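You operate a simulated robot arm through the tools that you are given. There is no shell and no other tool.

Carry out the task below with a simulated robot arm. There is one attempt and no reset: what you move stays moved.

## Task
Clamp the pot, stir the ink till the streaks are gone and close it again.
Fine: use the green paddle and stand it back in the blue cup; the clamp ends open.

It is judged by the outcome, as a careful person would: the job done as asked, and still so three seconds after it is handed in. It fails if anything else is knocked over, pushed out of place, dropped, spilled or broken.

## Robot
A 7-joint arm with a two-finger parallel gripper, fixed in place. Base frame: the origin is at the foot of the arm, x ahead of it, y to its left, z up; the work surface is at about z = 0. Readings come in mm, degrees, newtons and seconds.
With the tool pointing down near the work surface it reaches from about 260 to 680 mm from the base axis. Its first joint turns from -166.0 to 166.0 degrees. Payload 2.5 kg.
The TCP is the grasp point between the finger pads, 30 mm short of the fingertips. In the tool frame z runs along the fingers and y along their closing line. Largest opening 94 mm; finger width 28, thickness 10; the body of the gripper, 50 by 96 mm, starts 55 mm behind the TCP.
Orientation is told as [roll, pitch, yaw] about the base's x, y, z axes, in that order, counted from this pose: with the fingers straight down and closing along the base's y, the tool's x points along the base's -x, its y along +y and its z along -z.

## Interface
- The arm moves only by the tool drive_tool. Its argument "motion" is a list of rows, each a list of 3 entries, a list of its own where there are three numbers: the shift along the tool's x, y, z in units of 250 mm (1.0 is 250 mm), then the turn, a rotation vector about the tool's x, y, z in units of 90 degrees (1.0 is 90 degrees), then the closure in counts, from 0 (fully open) to 255 (shut). In form: [[[tx, ty, tz], [ax, ay, az], fingers], ...]. A call has 1 to 20 rows; each row is the pose to reach, as a shift and turn from the pose commanded when the call began, along the tool's axes at that moment. A call with a number of a shift or a turn outside -1 to 1 is refused whole. Rows are played at 5 a second. More than 50 mm and 8.6 degrees between two rows, or a gripper value outside its range, and nothing of the call is played. Where a pose cannot be reached the arm comes as near as it can. A force on the tool above 40 N (or 10 N above the force at the start of the call, whichever is more), or a blocked arm, ends the call early, and 0.2 s more pass. Each finger travels about 72 mm/s and halts on what it meets, pressing with about 25 N; the grip force reading is that of the motor and also rises with nothing between the fingers. The clock runs only during rows and for 0.2 s after the last one: add rows that repeat a pose to give the fingers time. The reply holds the time, the measured pose of the TCP, the force on the tool along the base axes, the opening and the grip force, in the units named above and with some noise, with the torque about the TCP (base axes, N m) and any sound that the robot's microphone picked up.
- Cameras (640 x 400 px; columns grow to the right, rows downward): "scene" is fixed at [397.6, 650, 627.7]; the picture's right is [-0.99, 0.13, 0.00], its down [0.07, 0.51, -0.85] and it looks along [-0.11, -0.85, -0.52] (base axes); focal length 310 px, centre (320, 200). "wrist" rides on the gripper at [76, 14, -103] in the tool frame; the picture's right is [-0.18, 0.98, 0.00], its down [-0.75, -0.14, -0.64] and it looks along [-0.63, -0.12, 0.77] (tool axes); focal length 243 px, centre (320, 200). There is no depth. A picture from a camera that has moved, and an enlarged one, comes with that camera's place and axes in the base frame and with its lens.
- camera(camera): a new picture of that camera. It takes no simulated time.
- close_up(camera, box): a new picture of the part [left, top, right, bottom] of that camera's present view, enlarged. It takes no simulated time.
- close_job(): hands the job in; it is judged then, once.

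Places have to be worked out from the pictures, the camera data and where the tool is seen. Open the gripper and draw the arm clear of the work before you hand the job in, unless the task says otherwise.

The tools are called after "Call:" as name(argument=value, ...) on one line, values as JSON. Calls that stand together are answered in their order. drive_tool: Moves the arm, as the interface text tells. Its arguments: {"type":"object","properties":{"motion":{"type":"array"}},"required":["motion"]} The other tools are called the same way: camera (camera) takes a picture; close_up (camera, box) takes an enlarged picture of a part of a camera's view; close_job () hands the job in.

At the start:

```text
time: 0.0
position: [361.6, -87.1, 350.0]
tool_rot: [0.0, 0.0, 0.1]
wrist_force: [0.2, -0.2, 0.4]
wrist_torque: [-0.03, 0.0, 0.03]
finger_gap: 93.9
finger_force: 0.0
```

scene: 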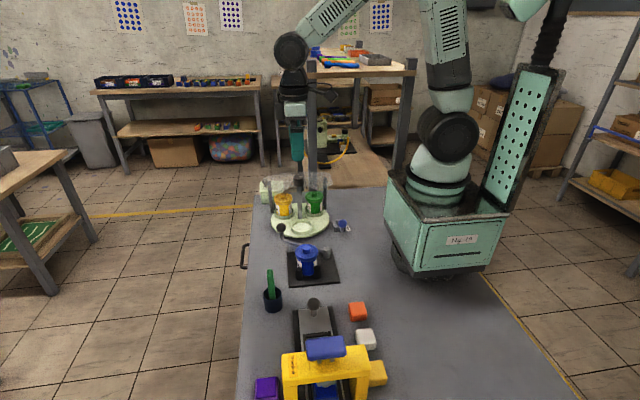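
wrist: 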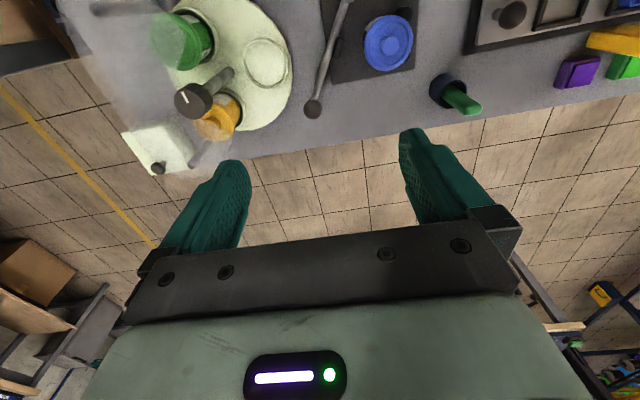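

I'll first look closer at the workspace to identify the pot, clamp, paddle and cup before moving anything.

Call:
close_up(camera="scene", box=[230, 170, 400, 290])

Call:
close_up(camera="scene", box=[230, 270, 430, 400])

Call:
close_up(camera="wrist", box=[300, 0, 500, 130])

Call:
close_up(camera="wrist", box=[100, 0, 320, 180])

```text
3.33 times, centred on (315, 230) of scene
camera zoom: at [397.6, 650.0, 627.7], right [-0.99, 0.13, 0.0], down [0.07, 0.51, -0.85], along [-0.11, -0.85, -0.52], focal length 1032 px, centre (337, 100)
```

zoom: 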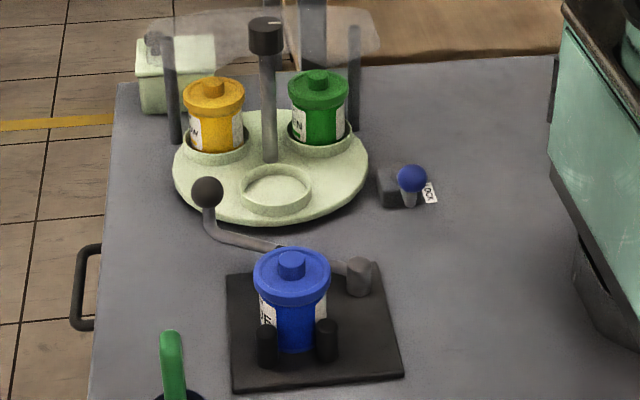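

```text
3.08 times, centred on (330, 335) of scene
camera zoom: at [397.6, 650.0, 627.7], right [-0.99, 0.13, 0.0], down [0.07, 0.51, -0.85], along [-0.11, -0.85, -0.52], focal length 953 px, centre (289, -215)
```

zoom: 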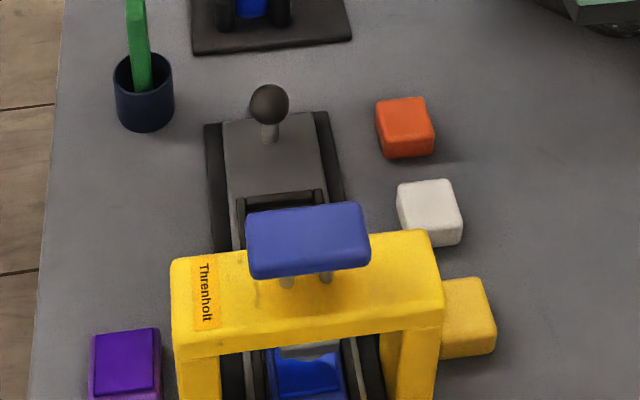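

```text
3.08 times, centred on (400, 65) of wrist
camera zoom: at [284.4, -73.4, 452.9], right [0.18, 0.98, 0.0], down [0.75, -0.14, 0.64], along [0.63, -0.12, -0.77], focal length 746 px, centre (74, 615)
```

zoom: 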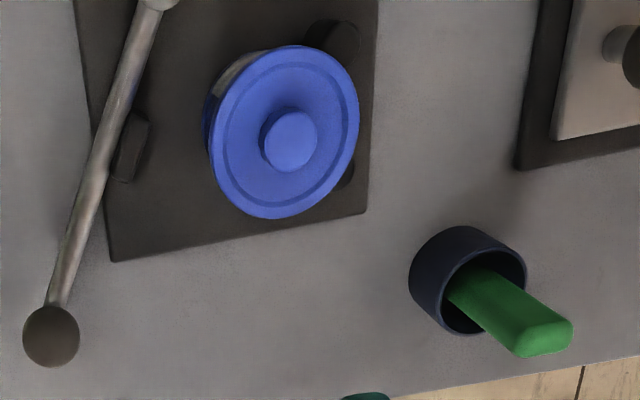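

```text
2.22 times, centred on (210, 90) of wrist
camera zoom: at [284.4, -73.4, 452.9], right [0.18, 0.98, 0.0], down [0.75, -0.14, 0.64], along [0.63, -0.12, -0.77], focal length 539 px, centre (564, 444)
```

zoom: 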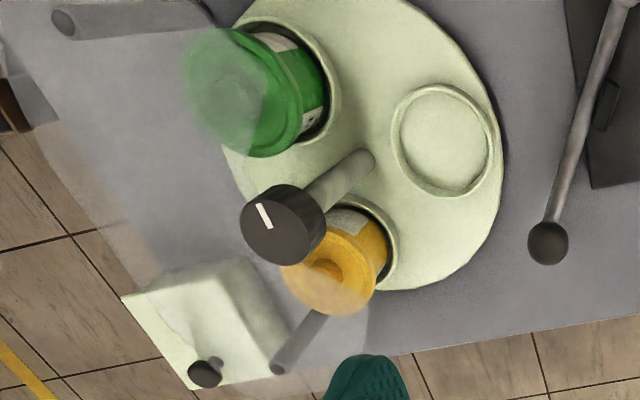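

The blue pot appears to be at about (349, 5), with its lid knob at z≈88. It sits on a dark base with a lever clamp on its -y side. The paddle cup is further toward +y. I'll move the wrist camera back and down for a closer look, keeping well above everything.

Call:
drive_tool(motion=[[[0.07, 0.07, 0.096], [0, 0, 0], 0], [[0.14, 0.14, 0.19], [0, 0, 0], 0], [[0.21, 0.21, 0.29], [0, 0, 0], 0], [[0.28, 0.28, 0.38], [0, 0, 0], 0], [[0.346, 0.348, 0.48], [0, 0, 0], 0], [[0.346, 0.348, 0.48], [0, 0, 0], 0]])

Call:
camera(camera="wrist")

Call:
camera(camera="scene")

```text
time: 1.4
position: [274.7, -1.5, 230.5]
tool_rot: [0.0, 0.0, 0.0]
wrist_force: [-0.3, 0.9, -0.4]
wrist_torque: [0.01, 0.0, 0.0]
finger_gap: 93.7
finger_force: 0.0
```

```text
taken
camera wrist: at [198.5, 13.4, 332.7], right [0.18, 0.98, 0.0], down [0.75, -0.14, 0.64], along [0.63, -0.12, -0.77], focal length 243 px, centre (320, 200)
```

wrist: 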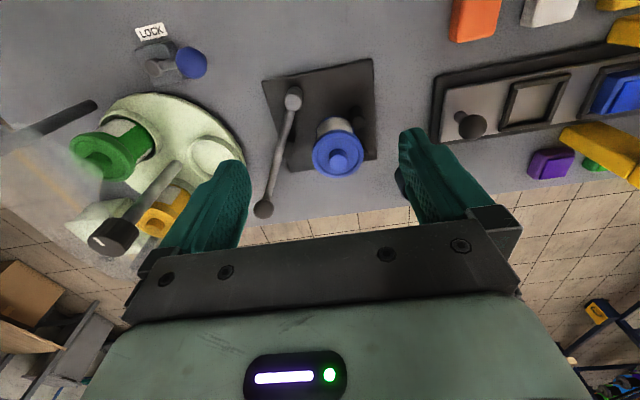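

```text
taken
```

scene: 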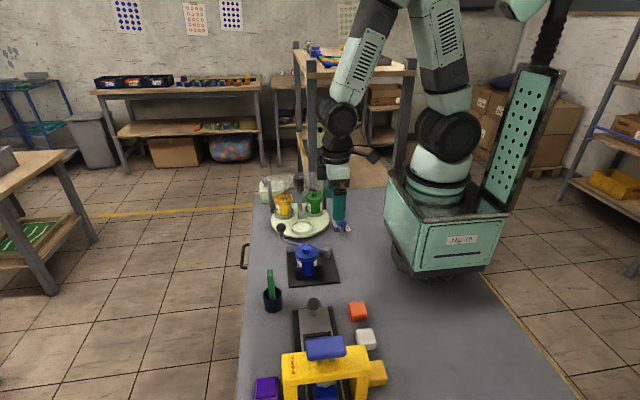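

Call:
close_up(camera="wrist", box=[240, 50, 400, 225])

Call:
close_up(camera="wrist", box=[60, 20, 260, 260])

Call:
close_up(camera="scene", box=[270, 220, 350, 290])

```text
2.29 times, centred on (320, 138) of wrist
camera zoom: at [198.5, 13.4, 332.7], right [0.18, 0.98, 0.0], down [0.75, -0.14, 0.64], along [0.63, -0.12, -0.77], focal length 555 px, centre (320, 343)
```

zoom: 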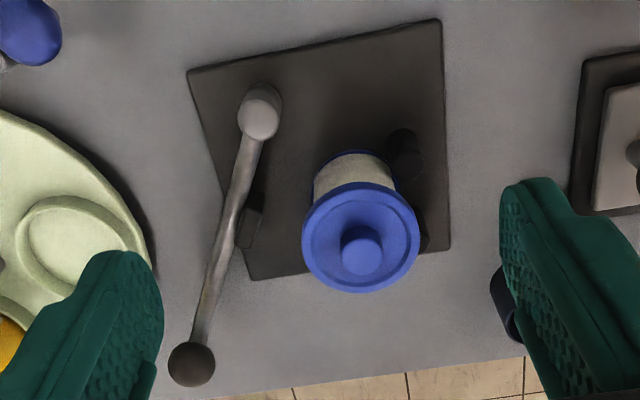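

```text
1.67 times, centred on (160, 140) of wrist
camera zoom: at [198.5, 13.4, 332.7], right [0.18, 0.98, 0.0], down [0.75, -0.14, 0.64], along [0.63, -0.12, -0.77], focal length 404 px, centre (587, 300)
```

zoom: 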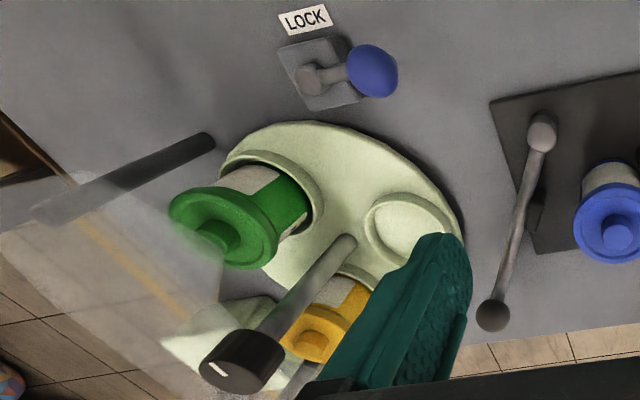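

```text
5.71 times, centred on (310, 255) of scene
camera zoom: at [397.6, 650.0, 627.7], right [-0.99, 0.13, 0.0], down [0.07, 0.51, -0.85], along [-0.11, -0.85, -0.52], focal length 1770 px, centre (377, -114)
```

zoom: 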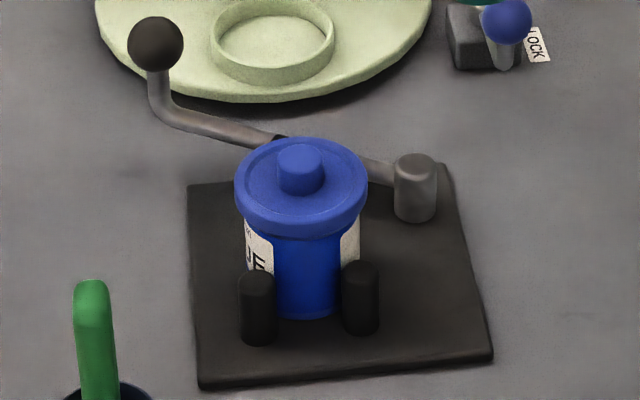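

The ball of the clamp lever works out to about (412, -108, 75), with its pivot near (282, -32). The dark plate spans x 263..398 and y -72..64, and the cup is near (438, 111) with the paddle standing upright in it. Next I'll move to a viewpoint near the cup to measure the paddle and the lid better.

Call:
drive_tool(motion=[[[-0.08, 0.11, 0.02], [0, 0, 0], 0], [[-0.16, 0.22, 0.05], [0, 0, 0], 0], [[-0.24, 0.33, 0.08], [0, 0, 0], 0], [[-0.3, 0.45, 0.12], [0, 0, 0], 0], [[-0.3, 0.45, 0.12], [0, 0, 0], 0]])

Call:
camera(camera="wrist")

Call:
camera(camera="scene")

```text
time: 2.6
position: [349.0, 113.1, 200.5]
tool_rot: [0.0, -0.1, -0.1]
wrist_force: [-0.3, 1.1, -0.1]
wrist_torque: [0.0, 0.03, 0.02]
finger_gap: 94.0
finger_force: 0.1
```

```text
taken
camera wrist: at [272.7, 127.0, 302.8], right [0.18, 0.98, 0.0], down [0.75, -0.14, 0.64], along [0.63, -0.12, -0.77], focal length 243 px, centre (320, 200)
```

wrist: 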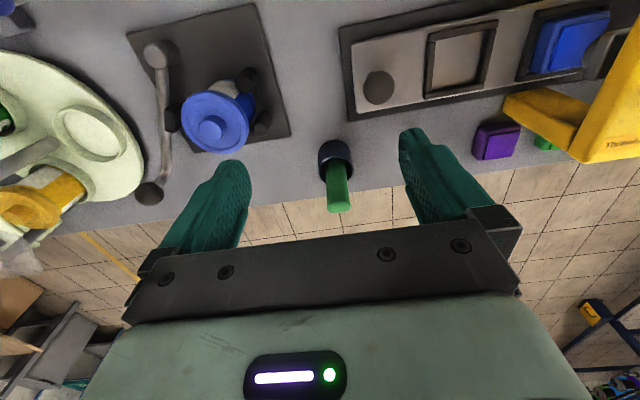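

```text
taken
```

scene: 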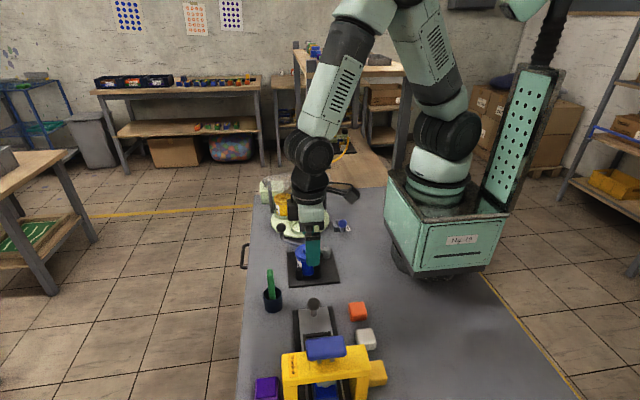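

Call:
close_up(camera="wrist", box=[290, 120, 390, 220])

Call:
close_up(camera="wrist", box=[120, 20, 300, 200])

Call:
close_up(camera="scene", box=[250, 255, 300, 320])

```text
4.00 times, centred on (340, 170) of wrist
camera zoom: at [272.7, 127.0, 302.8], right [0.18, 0.98, 0.0], down [0.75, -0.14, 0.64], along [0.63, -0.12, -0.77], focal length 970 px, centre (240, 320)
```

zoom: 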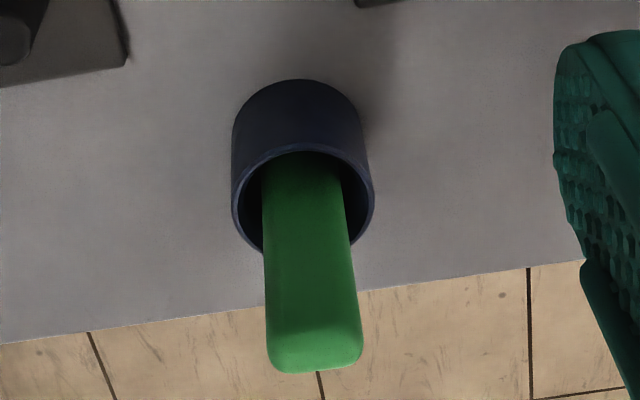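

```text
2.22 times, centred on (210, 110) of wrist
camera zoom: at [272.7, 127.0, 302.8], right [0.18, 0.98, 0.0], down [0.75, -0.14, 0.64], along [0.63, -0.12, -0.77], focal length 539 px, centre (564, 400)
```

zoom: 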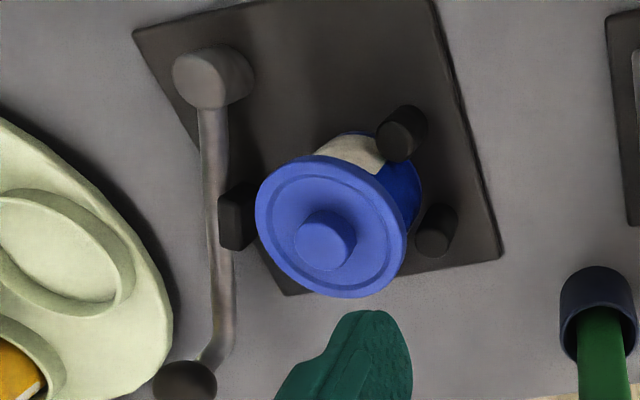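

```text
6.15 times, centred on (275, 288) of scene
camera zoom: at [397.6, 650.0, 627.7], right [-0.99, 0.13, 0.0], down [0.07, 0.51, -0.85], along [-0.11, -0.85, -0.52], focal length 1906 px, centre (597, -338)
```

zoom: 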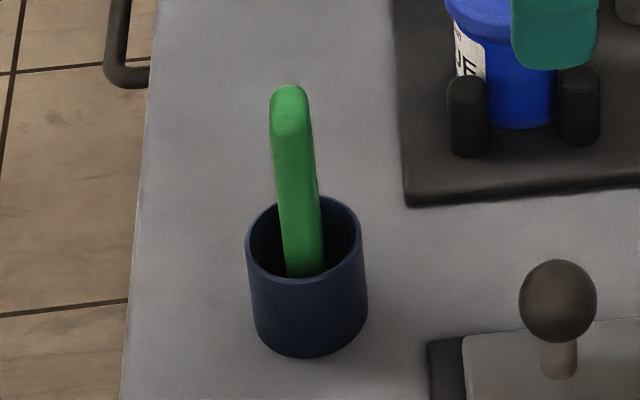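

The knob top triangulates to (348.5, 8, 79) and the lid is about 62 mm across. The cup is at about (443, 116) with its rim at z≈43, and the paddle top is at about (439, 114, 119). Next I'll go above the lever ball with the fingers turned to close across the lever, half open, and stay high.

Call:
drive_tool(motion=[[[-0.036, -0.126, 0], [0, 0, 0.05], 40], [[-0.071, -0.252, 0], [0, 0, 0.1], 92], [[-0.107, -0.378, 0], [0, 0, 0.16], 92], [[-0.143, -0.504, 0], [0, 0, 0.22], 92], [[-0.178, -0.63, 0], [0, 0, 0.28], 92], [[-0.214, -0.756, 0], [0, 0, 0.333], 92], [[-0.25, -0.882, 0], [0, 0, 0.333], 92], [[-0.25, -0.882, 0.1], [0, 0, 0.333], 92], [[-0.25, -0.882, 0.2], [0, 0, 0.333], 92], [[-0.25, -0.882, 0.2], [0, 0, 0.333], 92]])

Call:
camera(camera="wrist")

Call:
close_up(camera="scene", box=[230, 150, 390, 290])

```text
time: 4.8
position: [412.8, -108.7, 152.2]
tool_rot: [0.0, 0.0, -29.9]
wrist_force: [0.0, 0.6, 0.6]
wrist_torque: [0.01, -0.01, 0.01]
finger_gap: 60.0
finger_force: 0.1
```

```text
taken
camera wrist: at [352.9, -58.3, 253.2], right [0.65, 0.76, 0.0], down [0.58, -0.5, 0.64], along [0.49, -0.42, -0.77], focal length 243 px, centre (320, 200)
```

wrist: 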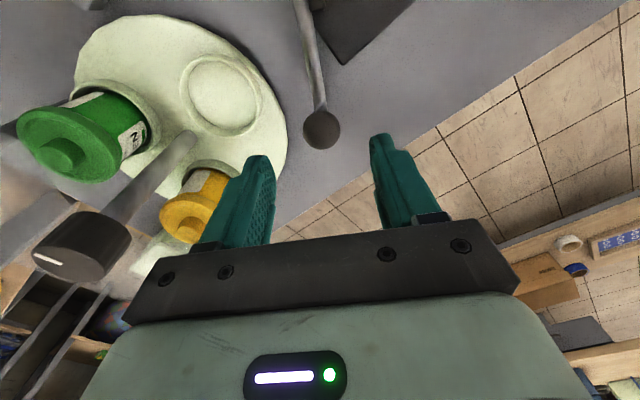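

```text
2.86 times, centred on (310, 220) of scene
camera zoom: at [397.6, 650.0, 627.7], right [-0.99, 0.13, 0.0], down [0.07, 0.51, -0.85], along [-0.11, -0.85, -0.52], focal length 885 px, centre (349, 143)
```

zoom: 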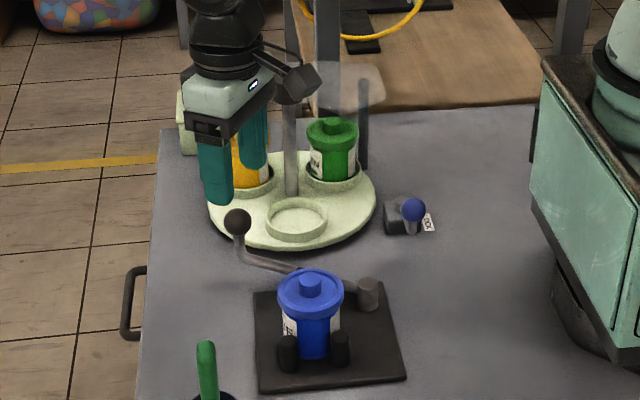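

The ball lines up in this view at (413, -108.7, 75), directly under the tool. I'll go down until it sits between the fingers (TCP z≈88) and bring the gap to about 38 mm, so the ball is held loosely.

Call:
drive_tool(motion=[[[0, 0, 0.09], [0, 0, 0], 92], [[0, 0, 0.18], [0, 0, 0], 92], [[0, 0, 0.248], [0, 0, 0], 92], [[0, 0, 0.248], [0, 0, 0], 120], [[0, 0, 0.248], [0, 0, 0], 152], [[0, 0, 0.248], [0, 0, 0], 152]])

Call:
camera(camera="wrist")

Call:
close_up(camera="scene", box=[240, 190, 360, 290])

```text
time: 6.2
position: [412.9, -109.1, 89.4]
tool_rot: [-0.1, 0.0, -30.0]
wrist_force: [-1.0, -0.3, 0.5]
wrist_torque: [0.0, 0.04, 0.01]
finger_gap: 38.0
finger_force: 0.1
```

```text
taken
camera wrist: at [353.1, -58.4, 191.1], right [0.65, 0.76, 0.0], down [0.58, -0.5, 0.64], along [0.49, -0.42, -0.77], focal length 243 px, centre (320, 200)
```

wrist: 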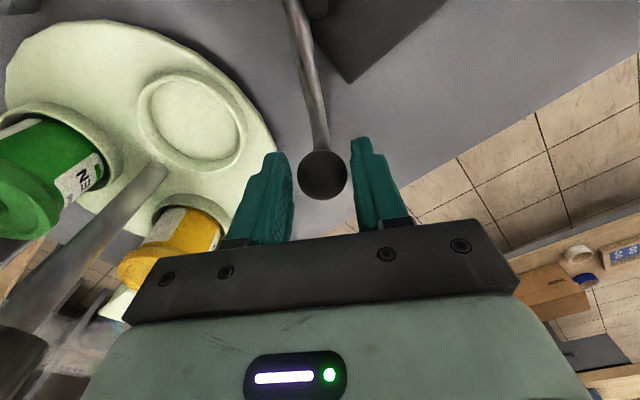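

```text
4.00 times, centred on (300, 240) of scene
camera zoom: at [397.6, 650.0, 627.7], right [-0.99, 0.13, 0.0], down [0.07, 0.51, -0.85], along [-0.11, -0.85, -0.52], focal length 1239 px, centre (400, 40)
```

zoom: 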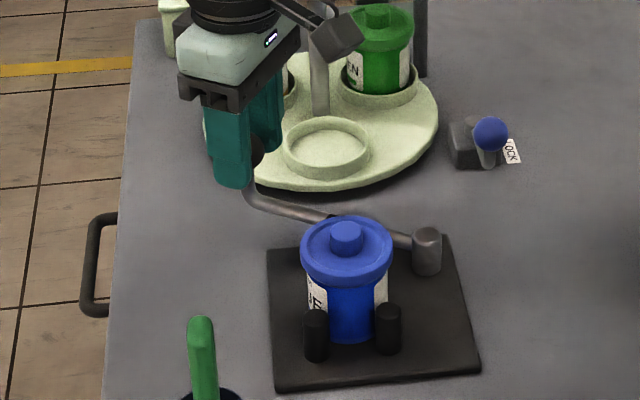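

The ball sits centered between the fingers. I'll swing it along its arc about the pivot toward the pot, in small steps at first to learn the resistance.

Call:
drive_tool(motion=[[[0.001, 0.0264, 0], [0, 0, -0.028], 152], [[0.0023, 0.0528, 0], [0, 0, -0.0556], 152], [[0.005, 0.079, 0], [0, 0, -0.083], 152], [[0.0094, 0.105, 0], [0, 0, -0.111], 152], [[0.0145, 0.131, 0], [0, 0, -0.139], 152], [[0.0204, 0.156, 0], [0, 0, -0.1667], 152], [[0.0204, 0.156, 0], [0, 0, -0.1667], 152]])

Call:
camera(camera="wrist")

Call:
close_up(camera="scene", box=[240, 190, 360, 290])

```text
time: 7.8
position: [427.9, -71.5, 90.2]
tool_rot: [0.0, 0.0, -14.9]
wrist_force: [-0.9, 1.6, 0.9]
wrist_torque: [0.03, 0.01, 0.01]
finger_gap: 39.5
finger_force: 0.8
```

```text
taken
camera wrist: at [357.3, -38.4, 190.9], right [0.43, 0.9, 0.0], down [0.69, -0.33, 0.64], along [0.58, -0.28, -0.77], focal length 243 px, centre (320, 200)
```

wrist: 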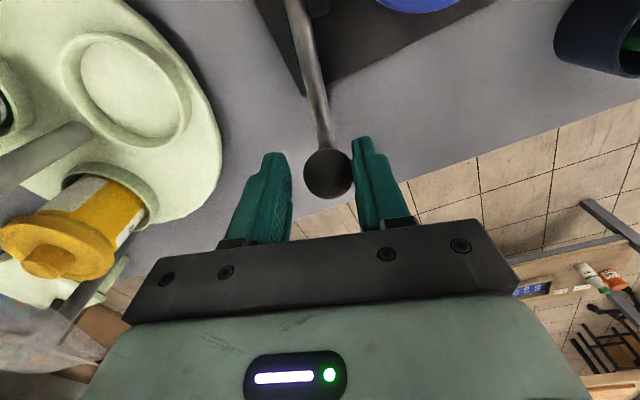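

```text
4.00 times, centred on (300, 240) of scene
camera zoom: at [397.6, 650.0, 627.7], right [-0.99, 0.13, 0.0], down [0.07, 0.51, -0.85], along [-0.11, -0.85, -0.52], focal length 1239 px, centre (400, 40)
```

zoom: 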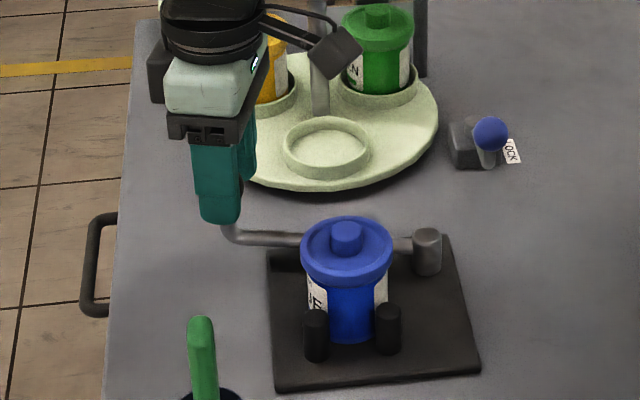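

The lever follows freely with no resistance, so I'll continue the swing toward 0° and watch the force.

Call:
drive_tool(motion=[[[0.0006, 0.0264, 0], [0, 0, -0.028], 152], [[0.0023, 0.0526, 0], [0, 0, -0.0556], 152], [[0.0052, 0.079, 0], [0, 0, -0.083], 152], [[0.0092, 0.105, 0], [0, 0, -0.111], 152], [[0.0092, 0.105, 0], [0, 0, -0.111], 152]])

Call:
camera(camera="wrist")

Call:
close_up(camera="scene", box=[240, 190, 360, 290])

```text
time: 9.0
position: [431.3, -46.1, 90.0]
tool_rot: [0.0, 0.0, -5.0]
wrist_force: [0.6, 2.8, 0.5]
wrist_torque: [0.06, 0.02, 0.04]
finger_gap: 39.4
finger_force: 1.2
```

```text
taken
camera wrist: at [356.7, -25.4, 190.6], right [0.27, 0.96, 0.0], down [0.74, -0.21, 0.64], along [0.62, -0.17, -0.77], focal length 243 px, centre (320, 200)
```

wrist: 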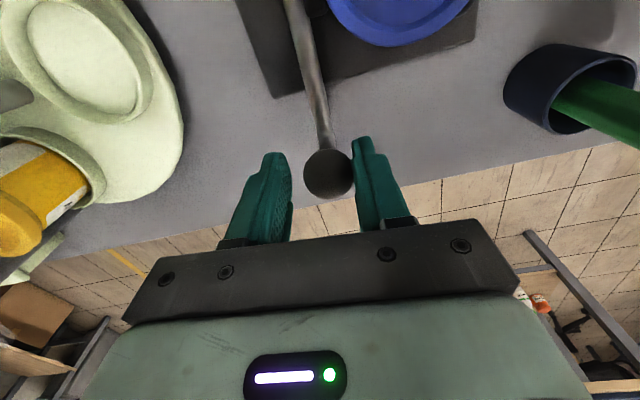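

```text
4.00 times, centred on (300, 240) of scene
camera zoom: at [397.6, 650.0, 627.7], right [-0.99, 0.13, 0.0], down [0.07, 0.51, -0.85], along [-0.11, -0.85, -0.52], focal length 1239 px, centre (400, 40)
```

zoom: 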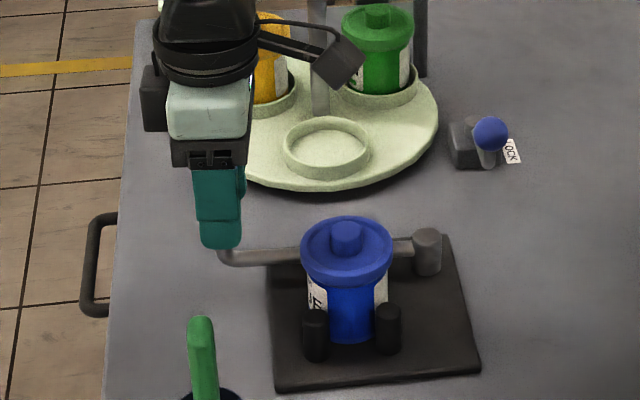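

The ball now rests against the +y finger, so the lever seems to be pulled toward the closed side (toggle). I'll keep following it in small steps.

Call:
drive_tool(motion=[[[0.0006, 0.0264, 0], [0, 0, -0.028], 152], [[0.0023, 0.0526, 0], [0, 0, -0.0556], 152], [[0.0052, 0.079, 0], [0, 0, -0.083], 152], [[0.0052, 0.079, 0], [0, 0, -0.083], 152]])

Call:
camera(camera="wrist")

Call:
close_up(camera="scene", box=[240, 190, 360, 290])

```text
time: 10.0
position: [432.5, -26.6, 88.1]
tool_rot: [0.0, 0.0, 2.5]
wrist_force: [-0.9, -0.5, -0.3]
wrist_torque: [0.0, 0.01, 0.02]
finger_gap: 37.9
finger_force: 0.1
```

```text
taken
camera wrist: at [354.9, -15.8, 190.9], right [0.14, 0.99, 0.0], down [0.76, -0.11, 0.64], along [0.64, -0.09, -0.77], focal length 243 px, centre (320, 200)
```

wrist: 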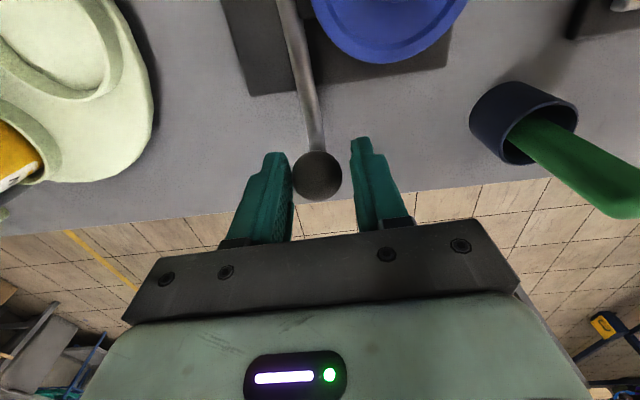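

```text
4.00 times, centred on (300, 240) of scene
camera zoom: at [397.6, 650.0, 627.7], right [-0.99, 0.13, 0.0], down [0.07, 0.51, -0.85], along [-0.11, -0.85, -0.52], focal length 1239 px, centre (400, 40)
```

zoom: 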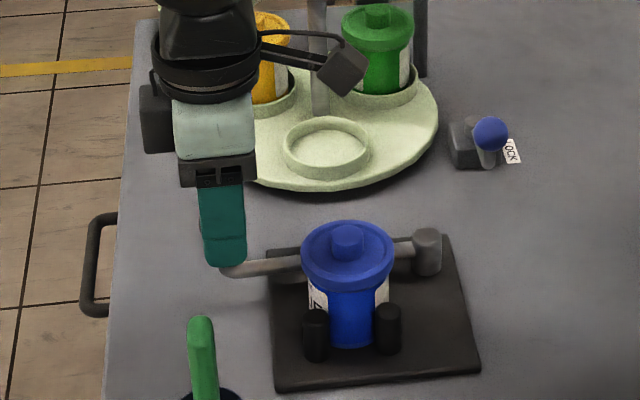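

The pot has shifted slightly toward the posts, so the jaw has reached it. I'll push on gently to seat the clamp firmly and watch the force.

Call:
drive_tool(motion=[[[0.0002, 0.0132, 0], [0, 0, -0.014], 152], [[0.0006, 0.0264, 0], [0, 0, -0.028], 152], [[0.0013, 0.0395, 0], [0, 0, -0.042], 152], [[0.0023, 0.0526, 0], [0, 0, -0.0556], 152], [[0.0023, 0.0526, 0], [0, 0, -0.0556], 152]])

Call:
camera(camera="wrist")

Call:
close_up(camera="scene", box=[240, 190, 360, 290])

```text
time: 11.2
position: [430.2, -16.1, 88.5]
tool_rot: [-0.3, 0.1, 7.3]
wrist_force: [-6.0, -27.3, 0.8]
wrist_torque: [-0.42, 0.1, -0.29]
finger_gap: 53.1
finger_force: 12.8
```

```text
taken
camera wrist: at [352.6, -10.9, 191.0], right [0.06, 1.0, 0.0], down [0.77, -0.04, 0.64], along [0.64, -0.04, -0.77], focal length 243 px, centre (320, 200)
```

wrist: 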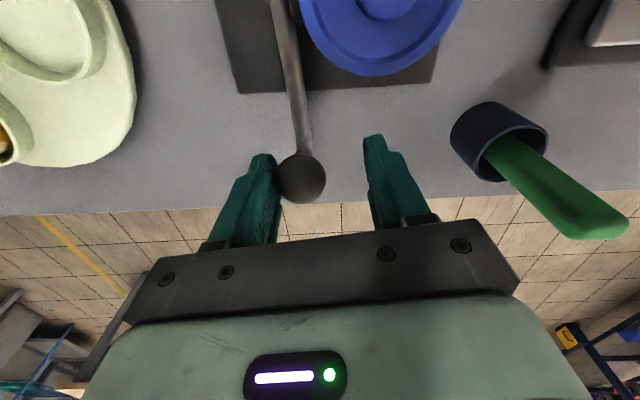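

```text
4.00 times, centred on (300, 240) of scene
camera zoom: at [397.6, 650.0, 627.7], right [-0.99, 0.13, 0.0], down [0.07, 0.51, -0.85], along [-0.11, -0.85, -0.52], focal length 1239 px, centre (400, 40)
```

zoom: 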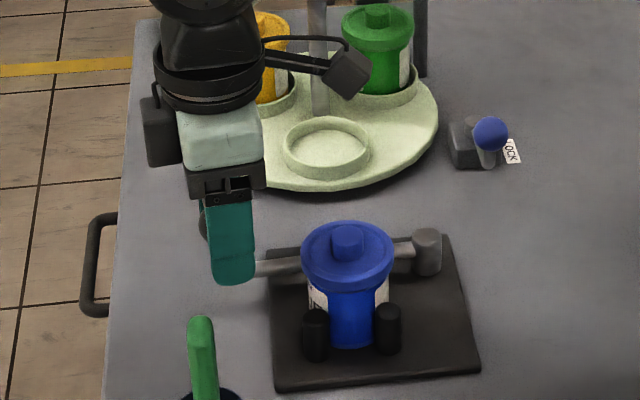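

The tool now reads -27 N and the finger is being pushed back, so the lever is hard against its stop at about +2° and the pot is clamped. I'll back off to relieve the force, widen the gap and lift clear, then check that the clamp stays closed.

Call:
drive_tool(motion=[[[0.0, -0.03, 0], [0, 0, 0], 110], [[0.0, -0.046, 0], [0, 0, 0], 92], [[0.0, -0.046, 0], [0, 0, 0], 92], [[0.0, -0.046, -0.15], [0, 0, 0], 92], [[0.0, -0.046, -0.3], [0, 0, 0], 92], [[0.0, -0.046, -0.44], [0, 0, 0], 92], [[0.0, -0.046, -0.44], [0, 0, 0], 92]])

Call:
camera(camera="wrist")

Call:
close_up(camera="scene", box=[240, 190, 360, 290])

```text
time: 12.8
position: [432.2, -25.6, 200.1]
tool_rot: [0.0, 0.0, 7.5]
wrist_force: [-0.7, -0.2, -0.4]
wrist_torque: [-0.02, -0.01, -0.01]
finger_gap: 60.0
finger_force: 0.1
```

```text
taken
camera wrist: at [354.6, -20.6, 301.5], right [0.05, 1.0, 0.0], down [0.77, -0.04, 0.64], along [0.64, -0.04, -0.77], focal length 243 px, centre (320, 200)
```

wrist: 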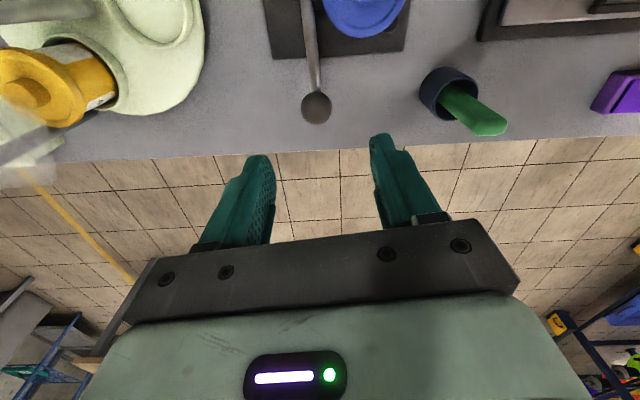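

```text
4.00 times, centred on (300, 240) of scene
camera zoom: at [397.6, 650.0, 627.7], right [-0.99, 0.13, 0.0], down [0.07, 0.51, -0.85], along [-0.11, -0.85, -0.52], focal length 1239 px, centre (400, 40)
```

zoom: 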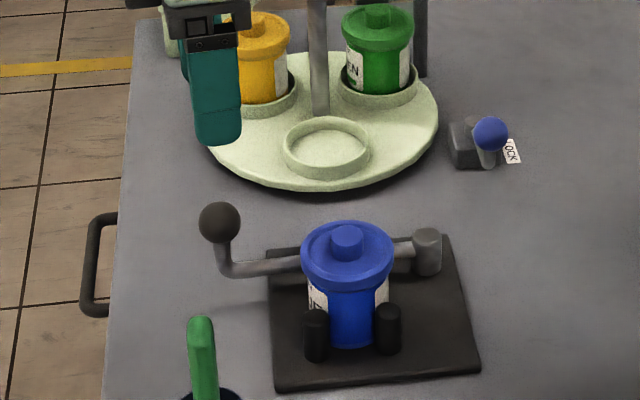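

The clamp stays closed after release, with the lever at about +2°. Next I'll move above the pot and turn the fingers to close along x, swinging yaw to about -80° so there's room to unscrew counter-clockwise later.

Call:
drive_tool(motion=[[[0.029, 0.017, 0], [0, 0, 0.088], 60], [[0.058, 0.035, 0], [0, 0, 0.177], 0], [[0.086, 0.052, 0], [0, 0, 0.265], 0], [[0.115, 0.069, 0], [0, 0, 0.353], 0], [[0.144, 0.086, 0], [0, 0, 0.442], 0], [[0.172, 0.104, 0], [0, 0, 0.53], 0], [[0.201, 0.121, 0], [0, 0, 0.619], 0], [[0.23, 0.138, 0], [0, 0, 0.707], 0], [[0.259, 0.155, 0], [0, 0, 0.795], 0], [[0.287, 0.173, 0], [0, 0, 0.884], 0], [[0.316, 0.19, 0], [0, 0, 0.972], 0], [[0.316, 0.19, 0], [0, 0, 0.972], 0]])

Call:
camera(camera="wrist")

Call:
camera(camera="scene")

```text
time: 15.4
position: [348.3, 11.6, 200.3]
tool_rot: [0.0, -0.1, -80.1]
wrist_force: [0.2, 0.3, -0.2]
wrist_torque: [-0.01, 0.0, 0.0]
finger_gap: 94.1
finger_force: 0.0
```

```text
taken
camera wrist: at [348.5, 89.4, 301.0], right [1.0, -0.01, 0.0], down [-0.01, -0.77, 0.64], along [-0.01, -0.64, -0.77], focal length 243 px, centre (320, 200)
```

wrist: 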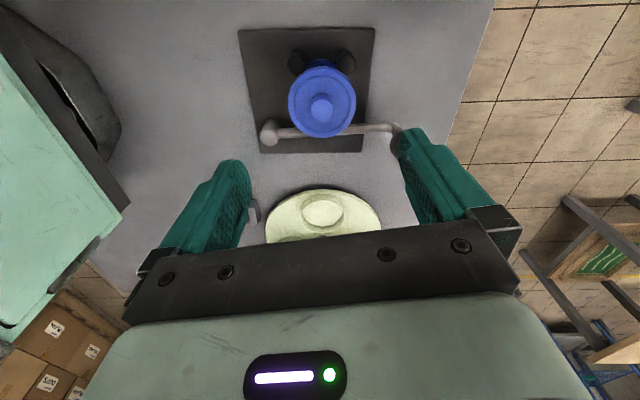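

```text
taken
```

scene: 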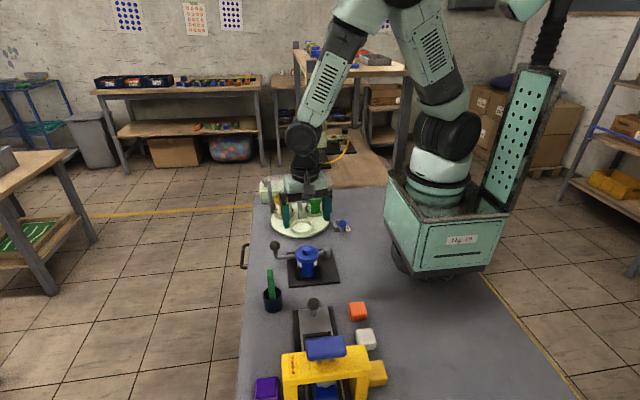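

Call:
close_up(camera="wrist", box=[235, 20, 405, 160])

Call:
close_up(camera="scene", box=[260, 215, 350, 290])

```text
2.86 times, centred on (320, 90) of wrist
camera zoom: at [348.5, 89.4, 301.0], right [1.0, -0.01, 0.0], down [-0.01, -0.77, 0.64], along [-0.01, -0.64, -0.77], focal length 693 px, centre (320, 514)
```

zoom: 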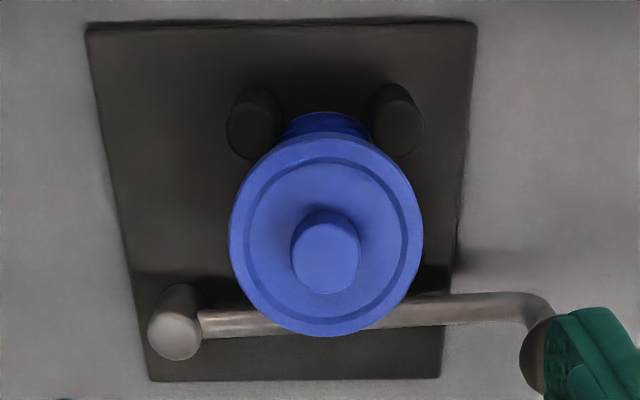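

```text
5.33 times, centred on (305, 252) of scene
camera zoom: at [397.6, 650.0, 627.7], right [-0.99, 0.13, 0.0], down [0.07, 0.51, -0.85], along [-0.11, -0.85, -0.52], focal length 1652 px, centre (400, -80)
```

zoom: 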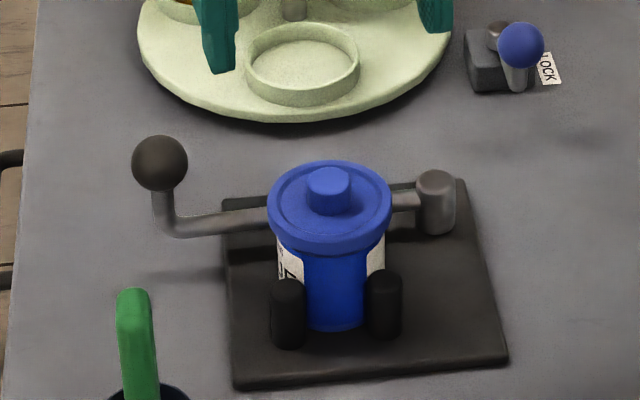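

The posts are at about (326, 41) and (374, 41) with tops at z≈44. The lid is about 64 mm across, centered near (349.7, 13), with its rim at roughly z 61–71. I'll descend part way with the gripper fully open and check alignment before the fingers reach lid level.

Call:
drive_tool(motion=[[[0.0037, 0.0068, 0.12], [0, 0, 0], 0], [[0.0037, 0.0068, 0.24], [0, 0, 0], 0], [[0.0037, 0.0068, 0.34], [0, 0, 0], 0], [[0.0037, 0.0068, 0.34], [0, 0, 0], 0]])

Call:
camera(camera="wrist")

Call:
close_up(camera="scene", box=[260, 205, 350, 280])

```text
time: 16.4
position: [350.1, 14.0, 115.0]
tool_rot: [0.1, 0.0, -80.0]
wrist_force: [0.1, 1.2, -0.5]
wrist_torque: [0.0, 0.02, 0.0]
finger_gap: 94.0
finger_force: 0.1
```

```text
taken
camera wrist: at [350.3, 91.1, 215.8], right [1.0, -0.01, 0.0], down [-0.01, -0.77, 0.64], along [-0.01, -0.64, -0.77], focal length 243 px, centre (320, 200)
```

wrist: 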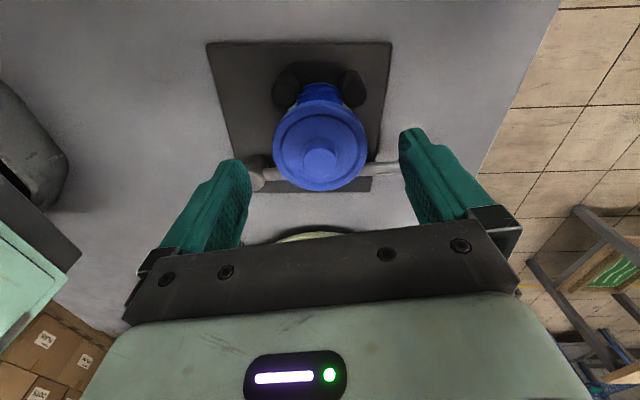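

```text
5.33 times, centred on (305, 242) of scene
camera zoom: at [397.6, 650.0, 627.7], right [-0.99, 0.13, 0.0], down [0.07, 0.51, -0.85], along [-0.11, -0.85, -0.52], focal length 1652 px, centre (400, -27)
```

zoom: 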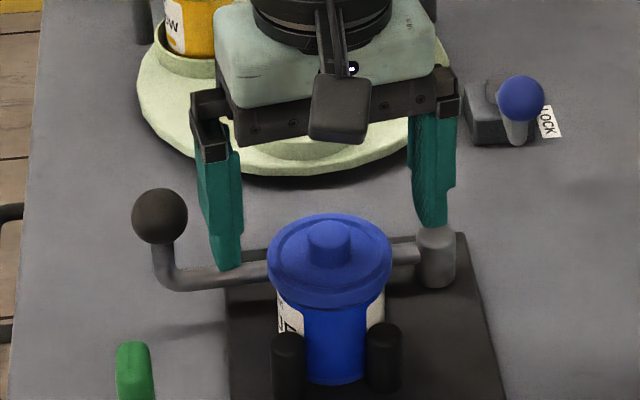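

Call:
close_up(camera="wrist", box=[240, 60, 410, 210])

```text
2.67 times, centred on (325, 135) of wrist
camera zoom: at [350.3, 91.1, 215.8], right [1.0, -0.01, 0.0], down [-0.01, -0.77, 0.64], along [-0.01, -0.64, -0.77], focal length 647 px, centre (307, 373)
```

zoom: 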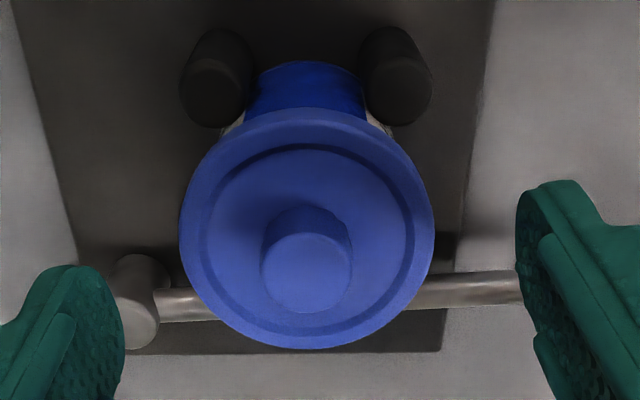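

Two views together put the knob top at z≈85 and the lid center at (349.7, 12.9), so the tool is centered. I'll descend to TCP z≈86 so the tips are well above the posts, then close on the lid rim and read the side force.

Call:
drive_tool(motion=[[[0, 0, 0.06], [0, 0, 0], 0], [[0, 0, 0.115], [0, 0, 0], 0], [[0, 0, 0.115], [0, 0, 0], 40], [[0, 0, 0.115], [0, 0, 0], 70], [[0, 0, 0.115], [0, 0, 0], 85], [[0, 0, 0.115], [0, 0, 0], 100], [[0, 0, 0.115], [0, 0, 0], 100]])

Call:
camera(camera="wrist")

Call:
close_up(camera="scene", box=[260, 205, 350, 280])

```text
time: 18.0
position: [349.1, 12.9, 84.6]
tool_rot: [0.0, -0.1, -80.0]
wrist_force: [-0.3, 0.4, -2.1]
wrist_torque: [0.01, 0.01, -0.03]
finger_gap: 64.8
finger_force: 25.4
```

```text
taken
camera wrist: at [350.0, 90.8, 186.9], right [1.0, -0.01, 0.0], down [-0.01, -0.77, 0.64], along [-0.01, -0.64, -0.77], focal length 243 px, centre (320, 200)
```

wrist: 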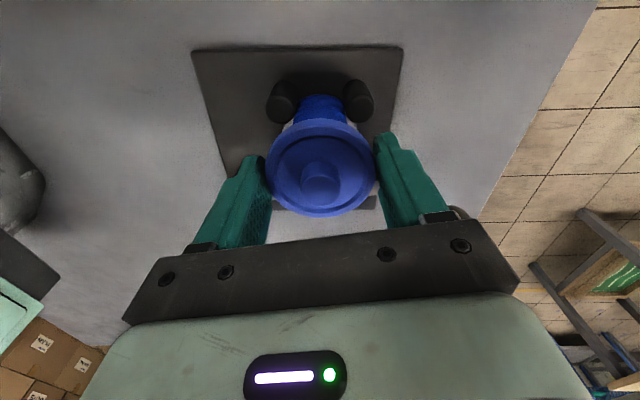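

```text
5.33 times, centred on (305, 242) of scene
camera zoom: at [397.6, 650.0, 627.7], right [-0.99, 0.13, 0.0], down [0.07, 0.51, -0.85], along [-0.11, -0.85, -0.52], focal length 1652 px, centre (400, -27)
```

zoom: 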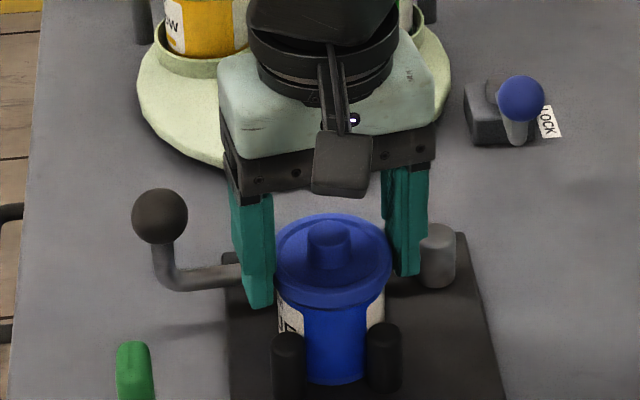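

The lid is gripped (gap 64.8 mm, 25 N) with almost no side force, so it's well centered. I'll try turning it counter-clockwise about 20° to feel the thread.

Call:
drive_tool(motion=[[[0, 0, 0], [0, 0, -0.045], 110], [[0, 0, 0], [0, 0, -0.09], 110], [[0, 0, 0], [0, 0, -0.135], 110], [[0, 0, 0], [0, 0, -0.18], 110], [[0, 0, 0], [0, 0, -0.222], 110], [[0, 0, 0], [0, 0, -0.222], 110]])

Call:
close_up(camera="wrist", box=[240, 60, 410, 230])

Call:
close_up(camera="scene", box=[260, 205, 350, 280])

```text
time: 19.4
position: [349.9, 13.3, 86.4]
tool_rot: [0.1, 0.0, -60.1]
wrist_force: [0.1, -0.3, 0.2]
wrist_torque: [0.01, -0.04, 0.01]
finger_gap: 64.8
finger_force: 24.9
heard: snap
```

```text
2.35 times, centred on (325, 145) of wrist
camera zoom: at [323.2, 86.3, 187.1], right [0.94, 0.33, 0.0], down [0.25, -0.72, 0.64], along [0.21, -0.61, -0.77], focal length 571 px, centre (308, 329)
```

zoom: 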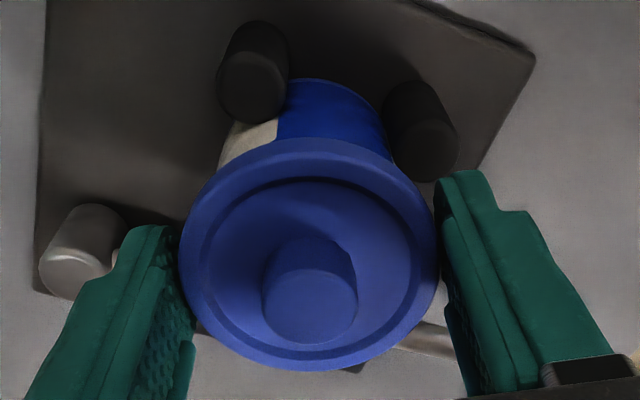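

```text
5.33 times, centred on (305, 242) of scene
camera zoom: at [397.6, 650.0, 627.7], right [-0.99, 0.13, 0.0], down [0.07, 0.51, -0.85], along [-0.11, -0.85, -0.52], focal length 1652 px, centre (400, -27)
```

zoom: 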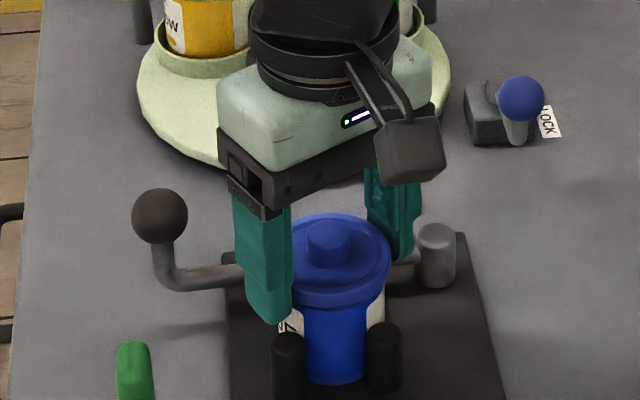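

I heard a snap and the torque is now zero, so the lid has broken loose, and the label shows the pot didn't turn. I'll turn further and watch the force.

Call:
drive_tool(motion=[[[0, 0, 0], [0, 0, -0.07], 110], [[0, 0, 0], [0, 0, -0.14], 110], [[0, 0, 0], [0, 0, -0.21], 110], [[0, 0, 0], [0, 0, -0.28], 110], [[0, 0, 0], [0, 0, -0.35], 110], [[0, 0, 0], [0, 0, -0.42], 110], [[0, 0, 0], [0, 0, -0.42], 110]])

Call:
close_up(camera="scene", box=[260, 205, 350, 280])

```text
time: 21.0
position: [350.3, 13.0, 85.6]
tool_rot: [0.1, -0.1, -22.1]
wrist_force: [-1.6, -0.9, 0.6]
wrist_torque: [-0.02, 0.05, -0.01]
finger_gap: 64.8
finger_force: 25.3
```

```text
5.33 times, centred on (305, 242) of scene
camera zoom: at [397.6, 650.0, 627.7], right [-0.99, 0.13, 0.0], down [0.07, 0.51, -0.85], along [-0.11, -0.85, -0.52], focal length 1652 px, centre (400, -27)
```

zoom: 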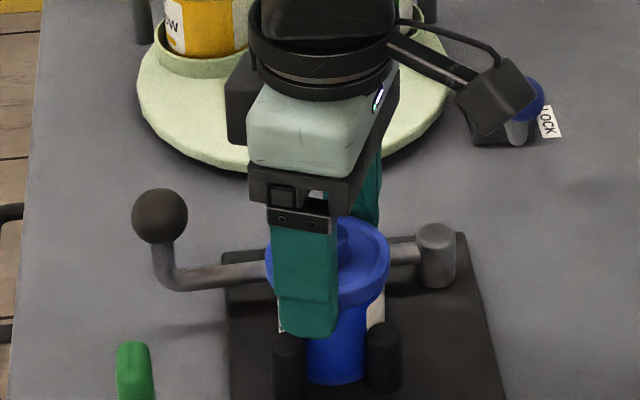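

There's no torque or vertical load, so the lid is turning freely. I'll lift a few millimetres slowly to see whether it comes off.

Call:
drive_tool(motion=[[[0, 0, -0.006], [0, 0, 0], 110], [[0, 0, -0.012], [0, 0, 0], 110], [[0, 0, -0.02], [0, 0, 0], 110], [[0, 0, -0.028], [0, 0, 0], 110], [[0, 0, -0.028], [0, 0, 0], 110]])

Call:
close_up(camera="scene", box=[260, 205, 350, 280])

Call:
close_up(camera="wrist", box=[240, 60, 410, 230])

```text
time: 22.2
position: [349.7, 12.3, 92.7]
tool_rot: [0.0, 0.0, -22.2]
wrist_force: [-0.3, 0.7, 0.7]
wrist_torque: [-0.05, -0.01, 0.0]
finger_gap: 64.9
finger_force: 25.4
```

```text
5.33 times, centred on (305, 242) of scene
camera zoom: at [397.6, 650.0, 627.7], right [-0.99, 0.13, 0.0], down [0.07, 0.51, -0.85], along [-0.11, -0.85, -0.52], focal length 1652 px, centre (400, -27)
```

zoom: 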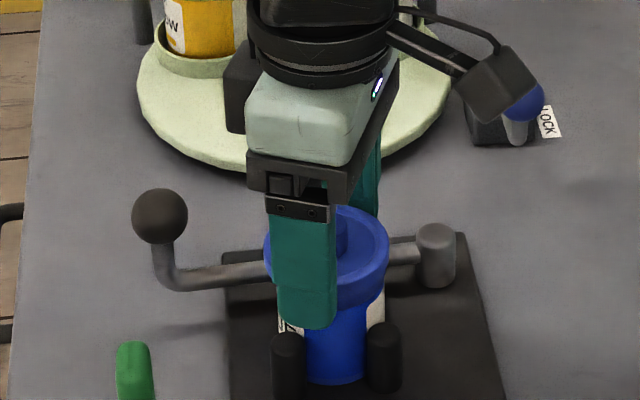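

```text
2.35 times, centred on (325, 145) of wrist
camera zoom: at [284.2, 55.2, 194.1], right [0.54, 0.84, 0.0], down [0.64, -0.42, 0.64], along [0.54, -0.35, -0.77], focal length 571 px, centre (308, 329)
```

zoom: 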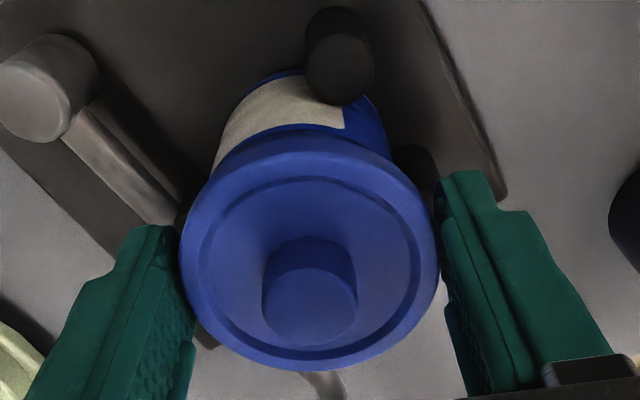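

The lid came off with no resistance and its skirt is clear of the pot. The fingertips hang below the lid, though, so I couldn't set it flat on the table with this grip. I'll rest it back on the pot unlocked, then regrip it by the knob, which leaves room for a table placement.

Call:
drive_tool(motion=[[[0, 0, 0.01], [0, 0, 0], 110], [[0, 0, 0.02], [0, 0, 0], 110], [[0, 0, 0.027], [0, 0, 0], 110], [[0, 0, 0.027], [0, 0, 0], 80], [[0, 0, 0.027], [0, 0, 0], 50], [[0, 0, 0.027], [0, 0, 0], 40], [[0, 0, 0.0], [0, 0, 0], 40], [[0, 0, -0.03], [0, 0, 0], 40], [[0, 0, -0.0614], [0, 0, 0], 40], [[0, 0, -0.0614], [0, 0, 0], 40]])

Call:
close_up(camera="scene", box=[260, 205, 350, 280])

Call:
close_up(camera="wrist", box=[220, 60, 420, 230])

```text
time: 24.4
position: [349.1, 12.5, 108.4]
tool_rot: [0.0, -0.1, -22.2]
wrist_force: [0.0, -0.6, 0.8]
wrist_torque: [-0.02, 0.01, -0.03]
finger_gap: 79.1
finger_force: 0.0
heard: snap
```

```text
5.33 times, centred on (305, 242) of scene
camera zoom: at [397.6, 650.0, 627.7], right [-0.99, 0.13, 0.0], down [0.07, 0.51, -0.85], along [-0.11, -0.85, -0.52], focal length 1652 px, centre (400, -27)
```

zoom: 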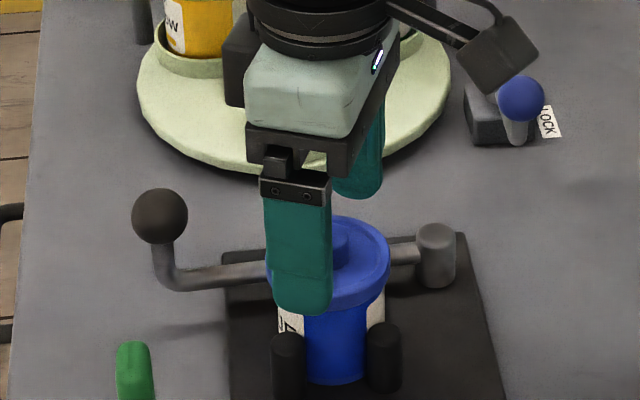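

```text
2.35 times, centred on (320, 145) of wrist
camera zoom: at [283.9, 55.4, 209.7], right [0.54, 0.84, 0.0], down [0.64, -0.42, 0.64], along [0.54, -0.35, -0.77], focal length 571 px, centre (320, 329)
```

zoom: 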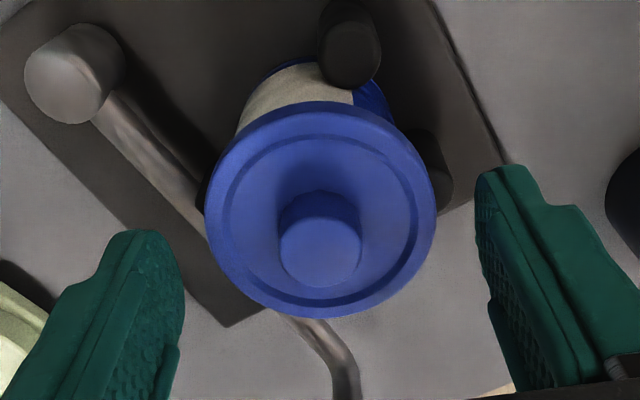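

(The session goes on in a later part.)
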